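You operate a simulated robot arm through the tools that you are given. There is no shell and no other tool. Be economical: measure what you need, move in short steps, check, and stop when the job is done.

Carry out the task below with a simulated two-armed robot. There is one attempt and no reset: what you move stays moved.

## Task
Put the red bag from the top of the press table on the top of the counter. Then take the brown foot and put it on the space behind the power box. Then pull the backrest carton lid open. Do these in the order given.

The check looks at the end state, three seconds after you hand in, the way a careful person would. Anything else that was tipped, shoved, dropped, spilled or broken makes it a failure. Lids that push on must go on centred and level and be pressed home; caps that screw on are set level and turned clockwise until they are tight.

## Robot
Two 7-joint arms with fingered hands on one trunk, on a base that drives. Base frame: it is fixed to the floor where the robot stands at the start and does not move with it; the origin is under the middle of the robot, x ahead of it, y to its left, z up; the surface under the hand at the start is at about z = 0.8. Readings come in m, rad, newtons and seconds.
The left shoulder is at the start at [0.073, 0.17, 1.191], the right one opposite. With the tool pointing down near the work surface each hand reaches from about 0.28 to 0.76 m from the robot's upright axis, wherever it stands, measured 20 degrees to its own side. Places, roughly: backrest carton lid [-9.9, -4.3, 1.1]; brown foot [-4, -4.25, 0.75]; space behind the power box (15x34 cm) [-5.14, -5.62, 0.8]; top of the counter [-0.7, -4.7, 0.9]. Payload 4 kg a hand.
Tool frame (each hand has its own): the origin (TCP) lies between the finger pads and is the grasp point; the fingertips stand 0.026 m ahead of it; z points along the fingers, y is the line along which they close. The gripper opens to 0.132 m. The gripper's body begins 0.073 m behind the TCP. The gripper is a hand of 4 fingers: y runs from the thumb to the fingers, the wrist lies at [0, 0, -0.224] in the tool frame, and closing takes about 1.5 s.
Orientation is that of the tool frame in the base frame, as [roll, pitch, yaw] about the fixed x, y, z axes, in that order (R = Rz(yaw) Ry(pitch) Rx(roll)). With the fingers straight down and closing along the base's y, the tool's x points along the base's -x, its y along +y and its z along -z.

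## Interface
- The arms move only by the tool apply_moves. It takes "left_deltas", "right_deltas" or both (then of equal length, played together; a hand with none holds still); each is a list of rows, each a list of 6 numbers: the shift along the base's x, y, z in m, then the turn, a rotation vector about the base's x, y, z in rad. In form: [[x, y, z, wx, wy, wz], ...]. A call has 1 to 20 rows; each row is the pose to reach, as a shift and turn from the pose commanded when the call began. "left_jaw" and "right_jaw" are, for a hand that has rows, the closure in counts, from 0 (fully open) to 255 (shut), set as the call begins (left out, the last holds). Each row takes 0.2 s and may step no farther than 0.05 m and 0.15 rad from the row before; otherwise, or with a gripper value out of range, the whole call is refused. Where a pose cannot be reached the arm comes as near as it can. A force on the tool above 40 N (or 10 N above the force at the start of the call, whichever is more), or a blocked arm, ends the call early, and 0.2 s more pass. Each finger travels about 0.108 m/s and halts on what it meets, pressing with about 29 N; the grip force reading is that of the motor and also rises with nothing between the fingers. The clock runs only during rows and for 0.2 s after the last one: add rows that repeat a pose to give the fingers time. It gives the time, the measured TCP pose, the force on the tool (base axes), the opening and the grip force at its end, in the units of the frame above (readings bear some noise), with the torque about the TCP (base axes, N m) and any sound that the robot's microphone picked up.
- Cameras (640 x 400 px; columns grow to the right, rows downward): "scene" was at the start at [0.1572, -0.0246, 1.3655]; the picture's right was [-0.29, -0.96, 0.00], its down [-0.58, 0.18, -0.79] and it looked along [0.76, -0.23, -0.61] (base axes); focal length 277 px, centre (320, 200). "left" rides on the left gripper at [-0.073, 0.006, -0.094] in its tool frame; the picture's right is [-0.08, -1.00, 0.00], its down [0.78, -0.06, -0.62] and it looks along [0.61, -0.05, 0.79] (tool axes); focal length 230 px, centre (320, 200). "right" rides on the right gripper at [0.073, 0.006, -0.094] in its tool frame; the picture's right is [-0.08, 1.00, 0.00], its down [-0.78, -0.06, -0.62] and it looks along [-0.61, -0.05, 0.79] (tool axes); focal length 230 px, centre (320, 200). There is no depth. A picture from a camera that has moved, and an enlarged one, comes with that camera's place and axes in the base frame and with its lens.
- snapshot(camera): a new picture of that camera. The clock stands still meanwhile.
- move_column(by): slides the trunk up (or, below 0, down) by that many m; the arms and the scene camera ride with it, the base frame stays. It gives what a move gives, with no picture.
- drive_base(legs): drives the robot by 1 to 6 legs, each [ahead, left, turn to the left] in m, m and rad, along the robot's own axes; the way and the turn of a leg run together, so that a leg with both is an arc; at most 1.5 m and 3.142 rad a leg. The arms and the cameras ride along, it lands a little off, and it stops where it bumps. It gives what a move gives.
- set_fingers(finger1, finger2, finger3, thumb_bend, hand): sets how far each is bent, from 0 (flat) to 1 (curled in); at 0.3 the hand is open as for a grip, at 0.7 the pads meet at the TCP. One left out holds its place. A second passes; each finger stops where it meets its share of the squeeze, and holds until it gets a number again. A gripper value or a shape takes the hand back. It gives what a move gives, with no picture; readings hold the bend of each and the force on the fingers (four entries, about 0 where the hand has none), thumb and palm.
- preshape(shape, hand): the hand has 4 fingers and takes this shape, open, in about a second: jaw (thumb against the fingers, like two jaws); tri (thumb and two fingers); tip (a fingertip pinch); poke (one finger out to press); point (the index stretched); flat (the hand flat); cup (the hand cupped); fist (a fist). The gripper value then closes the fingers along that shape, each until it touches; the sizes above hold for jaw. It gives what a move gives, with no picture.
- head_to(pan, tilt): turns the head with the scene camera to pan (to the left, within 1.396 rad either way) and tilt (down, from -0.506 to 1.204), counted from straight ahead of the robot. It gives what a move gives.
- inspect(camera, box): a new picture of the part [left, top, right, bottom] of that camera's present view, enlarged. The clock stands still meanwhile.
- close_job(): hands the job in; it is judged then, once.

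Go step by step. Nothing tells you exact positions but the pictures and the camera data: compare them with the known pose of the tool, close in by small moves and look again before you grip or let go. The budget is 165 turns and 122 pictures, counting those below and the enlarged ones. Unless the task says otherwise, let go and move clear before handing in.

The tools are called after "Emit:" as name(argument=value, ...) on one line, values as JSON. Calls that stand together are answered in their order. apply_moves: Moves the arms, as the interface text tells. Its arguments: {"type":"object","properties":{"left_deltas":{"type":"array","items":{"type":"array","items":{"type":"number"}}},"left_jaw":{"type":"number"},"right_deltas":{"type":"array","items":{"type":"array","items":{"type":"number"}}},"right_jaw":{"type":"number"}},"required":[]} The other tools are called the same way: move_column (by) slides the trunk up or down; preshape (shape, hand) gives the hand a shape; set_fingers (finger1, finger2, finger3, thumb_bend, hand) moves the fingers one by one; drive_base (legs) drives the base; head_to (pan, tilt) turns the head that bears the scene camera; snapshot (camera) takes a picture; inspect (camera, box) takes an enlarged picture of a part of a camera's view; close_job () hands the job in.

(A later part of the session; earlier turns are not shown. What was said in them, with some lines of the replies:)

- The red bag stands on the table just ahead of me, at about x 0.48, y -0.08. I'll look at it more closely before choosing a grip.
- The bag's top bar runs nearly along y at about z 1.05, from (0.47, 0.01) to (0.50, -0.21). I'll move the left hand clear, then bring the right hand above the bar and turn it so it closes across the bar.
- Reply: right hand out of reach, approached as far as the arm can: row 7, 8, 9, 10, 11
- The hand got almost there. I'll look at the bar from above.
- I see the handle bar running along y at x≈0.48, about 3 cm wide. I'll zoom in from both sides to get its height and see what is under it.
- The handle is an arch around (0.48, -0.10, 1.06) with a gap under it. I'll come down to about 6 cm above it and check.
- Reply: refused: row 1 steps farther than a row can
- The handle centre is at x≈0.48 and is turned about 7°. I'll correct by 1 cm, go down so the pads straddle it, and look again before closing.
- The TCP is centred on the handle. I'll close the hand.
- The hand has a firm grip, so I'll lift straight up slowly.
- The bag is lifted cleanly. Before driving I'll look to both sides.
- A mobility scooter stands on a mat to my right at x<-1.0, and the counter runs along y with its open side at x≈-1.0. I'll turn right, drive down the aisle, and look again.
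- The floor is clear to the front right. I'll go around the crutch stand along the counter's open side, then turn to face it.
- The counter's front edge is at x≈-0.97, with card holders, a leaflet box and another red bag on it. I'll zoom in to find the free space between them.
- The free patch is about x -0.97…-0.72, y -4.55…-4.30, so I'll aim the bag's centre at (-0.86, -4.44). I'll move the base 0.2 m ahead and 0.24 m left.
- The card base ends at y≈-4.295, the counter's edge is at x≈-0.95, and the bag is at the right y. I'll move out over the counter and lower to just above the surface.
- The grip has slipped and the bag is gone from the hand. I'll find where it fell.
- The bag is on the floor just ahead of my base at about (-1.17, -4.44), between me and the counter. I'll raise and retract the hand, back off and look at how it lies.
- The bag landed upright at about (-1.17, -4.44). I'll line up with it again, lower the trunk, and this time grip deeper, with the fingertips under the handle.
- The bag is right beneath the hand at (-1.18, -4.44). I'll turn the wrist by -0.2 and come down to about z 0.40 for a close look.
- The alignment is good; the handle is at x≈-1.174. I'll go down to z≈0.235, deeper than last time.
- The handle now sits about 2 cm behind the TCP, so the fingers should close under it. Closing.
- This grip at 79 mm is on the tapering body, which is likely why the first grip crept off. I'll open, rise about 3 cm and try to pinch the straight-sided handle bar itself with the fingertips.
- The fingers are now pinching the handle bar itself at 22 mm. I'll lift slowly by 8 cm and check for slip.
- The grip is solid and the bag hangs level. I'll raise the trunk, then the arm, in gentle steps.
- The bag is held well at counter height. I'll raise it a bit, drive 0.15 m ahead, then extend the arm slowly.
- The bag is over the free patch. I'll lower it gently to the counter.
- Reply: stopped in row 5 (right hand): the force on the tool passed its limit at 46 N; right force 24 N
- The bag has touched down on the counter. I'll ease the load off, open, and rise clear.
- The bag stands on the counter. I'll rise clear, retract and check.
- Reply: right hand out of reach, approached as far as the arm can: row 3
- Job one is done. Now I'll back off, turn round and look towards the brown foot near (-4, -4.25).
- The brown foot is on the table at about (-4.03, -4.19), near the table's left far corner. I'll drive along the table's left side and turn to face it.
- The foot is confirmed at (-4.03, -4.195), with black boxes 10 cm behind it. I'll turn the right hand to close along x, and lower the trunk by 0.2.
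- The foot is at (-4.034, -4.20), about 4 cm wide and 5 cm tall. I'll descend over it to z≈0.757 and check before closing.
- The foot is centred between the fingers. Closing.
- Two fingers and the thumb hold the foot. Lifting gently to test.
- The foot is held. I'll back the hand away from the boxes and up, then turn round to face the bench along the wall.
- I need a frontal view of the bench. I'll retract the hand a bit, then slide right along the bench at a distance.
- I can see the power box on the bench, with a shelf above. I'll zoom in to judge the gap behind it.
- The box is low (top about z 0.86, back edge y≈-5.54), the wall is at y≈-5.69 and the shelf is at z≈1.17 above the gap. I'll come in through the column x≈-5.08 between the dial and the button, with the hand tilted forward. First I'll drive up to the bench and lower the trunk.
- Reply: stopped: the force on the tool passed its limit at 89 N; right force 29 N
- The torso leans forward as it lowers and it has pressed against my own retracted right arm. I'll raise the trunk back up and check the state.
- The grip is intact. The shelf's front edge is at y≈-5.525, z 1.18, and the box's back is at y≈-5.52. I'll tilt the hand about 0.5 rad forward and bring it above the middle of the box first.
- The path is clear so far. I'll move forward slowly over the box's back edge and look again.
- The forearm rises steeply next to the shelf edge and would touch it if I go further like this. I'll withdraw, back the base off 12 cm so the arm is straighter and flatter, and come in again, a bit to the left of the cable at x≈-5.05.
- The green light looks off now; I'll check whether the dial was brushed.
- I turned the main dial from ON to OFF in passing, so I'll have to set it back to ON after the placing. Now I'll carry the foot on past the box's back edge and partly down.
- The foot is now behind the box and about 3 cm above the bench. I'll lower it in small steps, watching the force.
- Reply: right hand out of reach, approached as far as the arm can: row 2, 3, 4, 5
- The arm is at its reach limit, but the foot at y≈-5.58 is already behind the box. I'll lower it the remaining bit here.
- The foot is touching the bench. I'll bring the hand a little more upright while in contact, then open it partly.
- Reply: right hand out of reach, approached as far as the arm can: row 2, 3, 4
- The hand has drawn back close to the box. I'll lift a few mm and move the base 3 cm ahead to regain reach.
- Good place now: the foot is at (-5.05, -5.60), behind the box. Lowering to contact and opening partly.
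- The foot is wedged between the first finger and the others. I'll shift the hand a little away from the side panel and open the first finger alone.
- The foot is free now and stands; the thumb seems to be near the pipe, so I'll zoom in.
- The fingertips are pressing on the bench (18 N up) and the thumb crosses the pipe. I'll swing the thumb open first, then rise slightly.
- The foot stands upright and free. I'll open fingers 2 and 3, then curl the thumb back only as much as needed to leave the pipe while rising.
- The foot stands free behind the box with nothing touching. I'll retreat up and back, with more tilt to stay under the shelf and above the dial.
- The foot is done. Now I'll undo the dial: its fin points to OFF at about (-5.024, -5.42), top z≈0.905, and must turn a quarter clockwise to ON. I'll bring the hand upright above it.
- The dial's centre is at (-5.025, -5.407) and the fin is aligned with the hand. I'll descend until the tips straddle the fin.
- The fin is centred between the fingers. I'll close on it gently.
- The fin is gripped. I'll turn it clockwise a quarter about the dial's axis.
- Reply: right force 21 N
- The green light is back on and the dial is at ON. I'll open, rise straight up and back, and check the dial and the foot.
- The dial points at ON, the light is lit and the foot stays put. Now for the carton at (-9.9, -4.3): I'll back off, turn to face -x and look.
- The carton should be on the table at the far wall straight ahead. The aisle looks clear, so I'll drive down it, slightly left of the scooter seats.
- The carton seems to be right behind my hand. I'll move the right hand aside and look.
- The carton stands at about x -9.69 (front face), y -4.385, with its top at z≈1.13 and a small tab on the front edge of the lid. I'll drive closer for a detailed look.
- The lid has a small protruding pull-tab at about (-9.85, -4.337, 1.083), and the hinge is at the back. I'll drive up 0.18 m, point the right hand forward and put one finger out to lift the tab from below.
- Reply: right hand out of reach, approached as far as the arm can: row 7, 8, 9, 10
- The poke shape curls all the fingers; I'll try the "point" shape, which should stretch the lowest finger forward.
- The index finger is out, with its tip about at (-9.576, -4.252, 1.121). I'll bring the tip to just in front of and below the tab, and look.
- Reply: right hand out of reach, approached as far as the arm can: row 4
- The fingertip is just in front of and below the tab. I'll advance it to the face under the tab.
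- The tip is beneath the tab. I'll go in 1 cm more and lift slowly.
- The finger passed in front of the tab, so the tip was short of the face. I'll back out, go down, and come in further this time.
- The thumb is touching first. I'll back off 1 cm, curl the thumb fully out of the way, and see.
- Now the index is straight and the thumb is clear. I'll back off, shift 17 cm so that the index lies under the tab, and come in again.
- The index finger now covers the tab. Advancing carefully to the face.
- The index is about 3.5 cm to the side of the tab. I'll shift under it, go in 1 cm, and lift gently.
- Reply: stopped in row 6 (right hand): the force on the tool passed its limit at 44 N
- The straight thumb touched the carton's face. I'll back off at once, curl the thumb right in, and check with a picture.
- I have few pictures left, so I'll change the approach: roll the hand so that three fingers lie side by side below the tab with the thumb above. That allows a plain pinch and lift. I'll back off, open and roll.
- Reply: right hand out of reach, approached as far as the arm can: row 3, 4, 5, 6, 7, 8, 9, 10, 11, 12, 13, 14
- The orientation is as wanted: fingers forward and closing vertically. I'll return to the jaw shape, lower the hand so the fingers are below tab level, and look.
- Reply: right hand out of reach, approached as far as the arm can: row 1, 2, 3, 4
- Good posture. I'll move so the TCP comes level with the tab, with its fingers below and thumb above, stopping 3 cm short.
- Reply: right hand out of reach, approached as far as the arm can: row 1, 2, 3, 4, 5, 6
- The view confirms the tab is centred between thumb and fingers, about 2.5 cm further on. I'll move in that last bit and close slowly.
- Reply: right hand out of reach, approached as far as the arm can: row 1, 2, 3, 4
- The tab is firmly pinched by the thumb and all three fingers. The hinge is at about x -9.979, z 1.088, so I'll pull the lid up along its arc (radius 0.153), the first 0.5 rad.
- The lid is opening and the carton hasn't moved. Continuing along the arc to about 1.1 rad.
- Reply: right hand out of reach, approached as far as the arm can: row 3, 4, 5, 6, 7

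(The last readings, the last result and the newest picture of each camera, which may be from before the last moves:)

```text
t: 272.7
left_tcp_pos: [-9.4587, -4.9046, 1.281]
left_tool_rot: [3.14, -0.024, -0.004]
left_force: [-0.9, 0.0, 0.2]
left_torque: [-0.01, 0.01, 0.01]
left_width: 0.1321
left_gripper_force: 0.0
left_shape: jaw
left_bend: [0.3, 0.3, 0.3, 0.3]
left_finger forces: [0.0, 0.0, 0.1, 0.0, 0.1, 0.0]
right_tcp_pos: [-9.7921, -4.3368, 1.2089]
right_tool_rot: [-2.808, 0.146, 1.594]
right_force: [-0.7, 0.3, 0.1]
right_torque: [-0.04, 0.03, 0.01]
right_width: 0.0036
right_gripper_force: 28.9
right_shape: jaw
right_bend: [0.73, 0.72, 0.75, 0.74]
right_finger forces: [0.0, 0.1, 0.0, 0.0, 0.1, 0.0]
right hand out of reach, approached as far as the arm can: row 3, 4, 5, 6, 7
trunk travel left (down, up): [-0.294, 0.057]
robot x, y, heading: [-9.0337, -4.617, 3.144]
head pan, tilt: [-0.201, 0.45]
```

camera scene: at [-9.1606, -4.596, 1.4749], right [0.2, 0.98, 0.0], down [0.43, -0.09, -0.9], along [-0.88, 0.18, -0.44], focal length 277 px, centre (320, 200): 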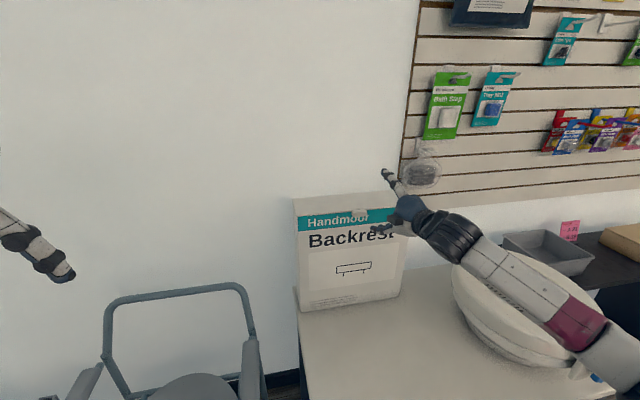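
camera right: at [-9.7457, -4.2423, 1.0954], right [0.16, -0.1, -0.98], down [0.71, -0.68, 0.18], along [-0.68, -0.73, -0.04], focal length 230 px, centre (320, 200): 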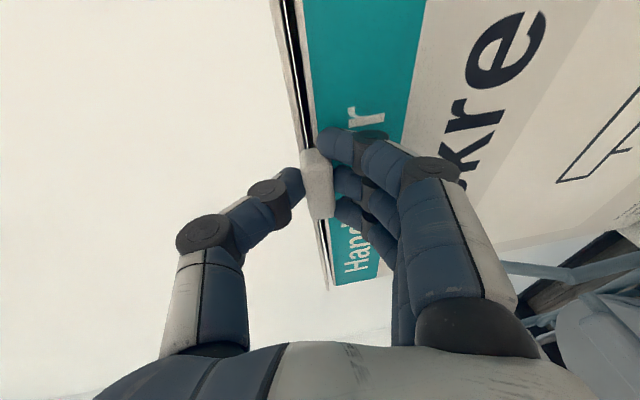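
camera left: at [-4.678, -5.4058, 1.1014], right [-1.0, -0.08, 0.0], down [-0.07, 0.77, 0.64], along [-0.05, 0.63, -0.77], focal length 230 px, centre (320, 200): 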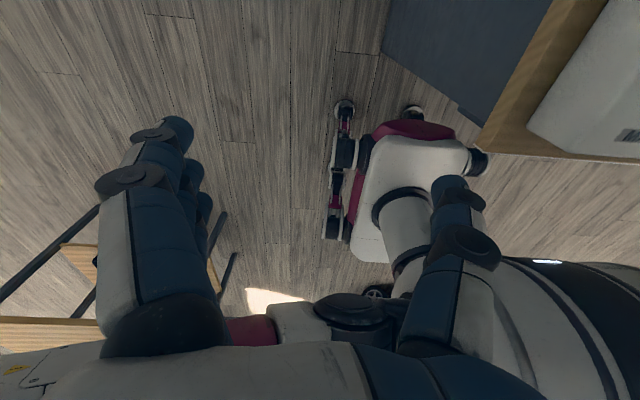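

The arm ran out of reach and the tab slipped off. I'll check where the lid is.

Emit:
inspect(camera="scene", box=[260, 120, 480, 330])

```text
1.90 times, centred on (370, 225) of scene
camera zoom: at [-9.1595, -4.5947, 1.4751], right [0.2, 0.98, 0.0], down [0.43, -0.09, -0.9], along [-0.88, 0.18, -0.43], focal length 528 px, centre (225, 152)
```

zoom: 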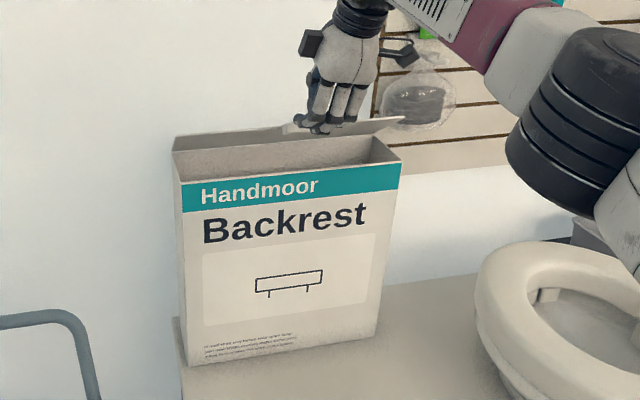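

The lid stays up at roughly 30° on its own. I'll level the hand again in front of the opening, with the fingers closed, to push the lid up from beneath.

Emit:
apply_moves(right_deltas=[[0.03, 0, 0.0, 0, 0.1, 0], [0.05, 0, 0.0, 0, 0.24, 0], [0.06, 0, -0.01, 0, 0.38, 0], [0.06, 0, -0.03, 0, 0.52, 0], [0.06, 0, -0.05, 0, 0.66, 0], [0.055, 0, -0.07, 0, 0.8, 0], [0.05, 0, -0.085, 0, 0.94, 0], [0.045, 0, -0.095, 0, 1.05, 0], [0.045, 0, -0.095, 0, 1.05, 0]], right_jaw=255)

```text
t: 274.7
left_tcp_pos: [-9.46, -4.9072, 1.28]
left_tool_rot: [-3.141, -0.026, -0.003]
left_force: [0.8, 0.7, 1.0]
left_torque: [-0.02, 0.01, -0.03]
left_width: 0.1317
left_gripper_force: 0.0
left_shape: jaw
left_bend: [0.3, 0.3, 0.3, 0.3]
left_finger forces: [0.0, 0.1, 0.0, 0.0, 0.1, 0.1]
right_tcp_pos: [-9.7425, -4.3593, 1.1315]
right_tool_rot: [-1.91, 0.074, 1.735]
right_force: [0.0, 0.1, -0.7]
right_torque: [0.04, -0.02, 0.01]
right_width: 0.0036
right_gripper_force: 29.4
right_shape: jaw
right_bend: [0.73, 0.72, 0.75, 0.74]
right_finger forces: [0.0, 0.0, 0.0, 0.0, 0.0, 0.1]
right hand out of reach, approached as far as the arm can: row 7, 8, 9
trunk travel left (down, up): [-0.294, 0.057]
robot x, y, heading: [-9.0295, -4.615, 3.14]
head pan, tilt: [-0.201, 0.45]
```

Emit:
apply_moves(right_deltas=[[-0.04, 0, -0.004, 0, 0, 0], [-0.07, 0, -0.006, 0, 0, 0], [-0.095, 0, -0.006, 0, 0, 0], [-0.115, 0, -0.006, 0, 0, 0], [-0.125, 0, 0.0, 0, 0, 0], [-0.13, 0, 0.02, 0, 0, 0], [-0.135, 0, 0.04, 0, 0, 0]])

Emit:
inspect(camera="scene", box=[260, 120, 480, 330])

```text
t: 276.3
left_tcp_pos: [-9.4597, -4.9076, 1.2792]
left_tool_rot: [3.14, -0.024, -0.004]
left_force: [0.4, 0.4, -0.1]
left_torque: [0.0, 0.02, 0.0]
left_width: 0.1321
left_gripper_force: 0.0
left_shape: jaw
left_bend: [0.3, 0.3, 0.3, 0.3]
left_finger forces: [0.1, 0.0, 0.0, 0.1, 0.1, 0.1]
right_tcp_pos: [-9.8768, -4.3592, 1.1722]
right_tool_rot: [-1.911, 0.073, 1.733]
right_force: [-0.8, -0.1, -0.1]
right_torque: [-0.04, -0.03, 0.0]
right_width: 0.0038
right_gripper_force: 28.7
right_shape: jaw
right_bend: [0.73, 0.72, 0.75, 0.74]
right_finger forces: [0.1, 0.0, 0.0, 0.1, 0.0, 0.0]
trunk travel left (down, up): [-0.294, 0.057]
robot x, y, heading: [-9.0306, -4.6154, 3.136]
head pan, tilt: [-0.201, 0.45]
```

```text
1.90 times, centred on (370, 225) of scene
camera zoom: at [-9.1605, -4.5964, 1.475], right [0.2, 0.98, 0.0], down [0.43, -0.09, -0.9], along [-0.88, 0.18, -0.43], focal length 528 px, centre (225, 152)
```

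zoom: 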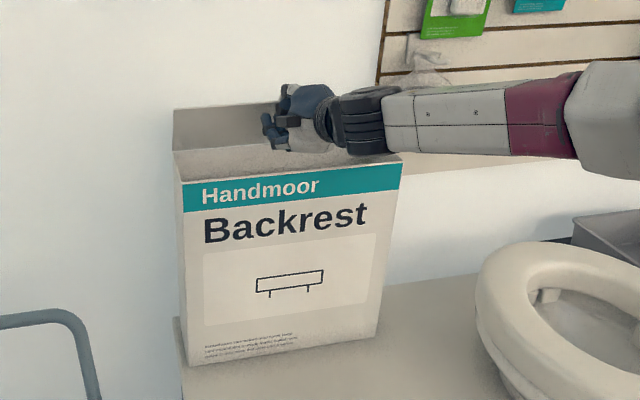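

The fingers are under the lid and it's at about 55°. I'll push on backwards and up to take it past upright.

Emit:
apply_moves(right_deltas=[[-0.015, 0, 0.01, 0, 0, 0], [-0.03, 0, 0.018, 0, 0, 0], [-0.045, 0, 0.02, 0, 0, 0], [-0.06, 0, 0.02, 0, 0, 0], [-0.075, 0, 0.02, 0, 0, 0], [-0.09, 0, 0.02, 0, 0, 0], [-0.1, 0, 0.02, 0, 0, 0], [-0.1, 0, 0.02, 0, 0, 0]])

```text
t: 278.1
left_tcp_pos: [-9.4593, -4.9069, 1.2796]
left_tool_rot: [3.141, -0.025, -0.003]
left_force: [-0.6, -0.5, 0.4]
left_torque: [-0.01, -0.02, 0.01]
left_width: 0.1321
left_gripper_force: 0.1
left_shape: jaw
left_bend: [0.3, 0.3, 0.3, 0.3]
left_finger forces: [0.0, 0.1, 0.1, 0.0, 0.1, 0.0]
right_tcp_pos: [-9.9438, -4.3595, 1.1921]
right_tool_rot: [-1.913, 0.073, 1.735]
right_force: [-0.6, 0.0, 0.6]
right_torque: [-0.02, 0.01, 0.02]
right_width: 0.004
right_gripper_force: 29.2
right_shape: jaw
right_bend: [0.73, 0.72, 0.75, 0.74]
right_finger forces: [0.0, 0.0, 0.0, 0.0, 0.0, 0.0]
right hand out of reach, approached as far as the arm can: row 5, 6, 7, 8
trunk travel left (down, up): [-0.294, 0.057]
robot x, y, heading: [-9.0319, -4.6142, 3.136]
head pan, tilt: [-0.201, 0.45]
```

Out of arm reach with the lid near upright. I'll move the base 5 cm ahead to take it past vertical.

Emit:
drive_base(legs=[[0.05, 0, 0]])

Emit:
inspect(camera="scene", box=[260, 100, 480, 330])

```text
t: 279.1
left_tcp_pos: [-9.5019, -4.9066, 1.2807]
left_tool_rot: [-3.141, -0.024, -0.004]
left_force: [0.1, -0.3, 0.0]
left_torque: [-0.02, -0.05, 0.02]
left_width: 0.1319
left_gripper_force: 0.0
left_shape: jaw
left_bend: [0.3, 0.3, 0.3, 0.3]
left_finger forces: [0.0, 0.0, 0.0, 0.0, 0.0, 0.1]
right_tcp_pos: [-9.9859, -4.3594, 1.1944]
right_tool_rot: [-1.91, 0.075, 1.74]
right_force: [10.8, -1.0, 2.8]
right_torque: [-0.01, -0.12, 0.0]
right_width: 0.0046
right_gripper_force: 28.7
right_shape: jaw
right_bend: [0.73, 0.73, 0.75, 0.74]
right_finger forces: [0.7, 23.4, 0.0, 0.0, 0.0, 0.1]
trunk travel left (down, up): [-0.294, 0.057]
robot x, y, heading: [-9.0735, -4.6152, 3.14]
head pan, tilt: [-0.201, 0.45]
stopped in leg 1: the force on the tool passed its limit at 79 N (the readings are from after the stop); the commanded pose is now the measured one
```

```text
1.74 times, centred on (370, 215) of scene
camera zoom: at [-9.2023, -4.5959, 1.4751], right [0.2, 0.98, 0.0], down [0.42, -0.09, -0.9], along [-0.88, 0.18, -0.43], focal length 482 px, centre (233, 174)
```

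zoom: 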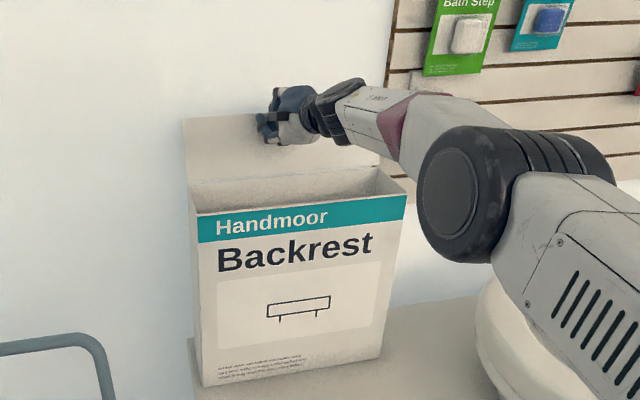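

The lid is fully back against the wall and the carton is still in place. I'll ease the hand off, rise a little and back away.

Emit:
apply_moves(right_deltas=[[0.015, 0, 0.005, 0, 0, 0], [0.035, 0, 0.015, 0, 0, 0], [0.06, 0, 0.03, 0, 0, 0], [0.085, 0, 0.05, 0, 0, 0], [0.11, 0, 0.06, 0, 0, 0], [0.13, 0, 0.07, 0, 0, 0], [0.13, 0, 0.07, 0, 0, 0]])

Emit:
drive_base(legs=[[-0.35, 0, 0]])

Emit:
snapshot(camera="scene")

```text
t: 280.7
left_tcp_pos: [-9.5036, -4.9052, 1.2798]
left_tool_rot: [3.141, -0.025, -0.004]
left_force: [-0.4, 0.3, 0.1]
left_torque: [-0.03, -0.05, 0.01]
left_width: 0.1321
left_gripper_force: 0.1
left_shape: jaw
left_bend: [0.3, 0.3, 0.3, 0.3]
left_finger forces: [0.0, 0.0, 0.0, 0.1, 0.0, 0.0]
right_tcp_pos: [-9.8584, -4.3585, 1.2632]
right_tool_rot: [-1.913, 0.075, 1.738]
right_force: [-0.1, -0.1, 0.2]
right_torque: [-0.02, -0.02, 0.01]
right_width: 0.0041
right_gripper_force: 28.7
right_shape: jaw
right_bend: [0.73, 0.72, 0.75, 0.75]
right_finger forces: [0.0, 0.0, 0.0, 0.0, 0.0, 0.0]
trunk travel left (down, up): [-0.294, 0.057]
robot x, y, heading: [-9.0728, -4.6134, 3.142]
head pan, tilt: [-0.201, 0.45]
```

```text
t: 283.0
left_tcp_pos: [-9.1548, -4.9077, 1.2792]
left_tool_rot: [-3.141, -0.026, -0.002]
left_force: [-0.3, -0.9, -0.2]
left_torque: [-0.02, 0.0, 0.01]
left_width: 0.1319
left_gripper_force: 0.1
left_shape: jaw
left_bend: [0.3, 0.3, 0.3, 0.3]
left_finger forces: [0.1, 0.1, 0.1, 0.0, 0.1, 0.0]
right_tcp_pos: [-9.5103, -4.3607, 1.2618]
right_tool_rot: [-1.91, 0.075, 1.74]
right_force: [1.1, 0.4, 0.3]
right_torque: [0.0, 0.03, -0.03]
right_width: 0.0038
right_gripper_force: 29.0
right_shape: jaw
right_bend: [0.73, 0.72, 0.75, 0.75]
right_finger forces: [0.0, 0.0, 0.0, 0.1, 0.0, 0.0]
trunk travel left (down, up): [-0.294, 0.057]
robot x, y, heading: [-8.727, -4.6145, 3.14]
head pan, tilt: [-0.201, 0.45]
```

```text
0 pictures are left
camera scene: at [-8.8565, -4.5969, 1.475], right [0.2, 0.98, 0.0], down [0.43, -0.09, -0.9], along [-0.88, 0.18, -0.43], focal length 277 px, centre (320, 200)
```

scene: 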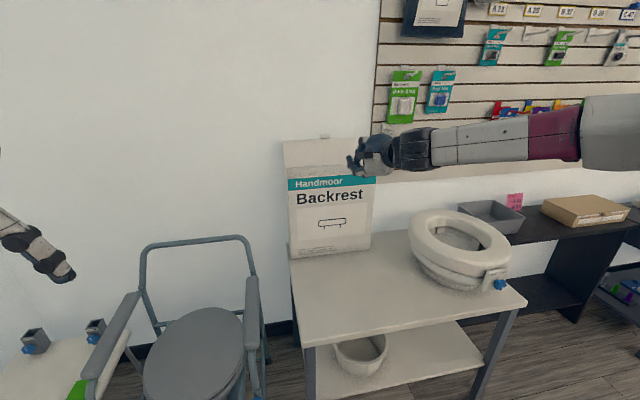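

The lid stands open against the wall (its tab shows at the top), the carton and everything around it stand in place, and both hands are clear, so I'm handing in.

Emit:
close_job()

```text
The job is handed in.
```

I finished all three tasks in order and handed the job in, but two things went wrong along the way that the check may count against it.

- **Red bag:** it's on the counter. My first grip slipped and it fell to the floor in front of the counter. It landed upright, so I picked it up again and set it down.
- **Brown foot:** it's standing upright behind the power box. On the way in, my hand turned the box's main dial from ON to OFF. I turned it back to ON, and the green light came on again.
- **Backrest carton lid:** it's open and leaning back against the wall. The carton didn't appear to move in the pictures, although my thumb pressed on its front face once.

Both hands were clear when I handed in. I had no pictures left for a last look at the bag and the foot; both were standing in place when I left them.
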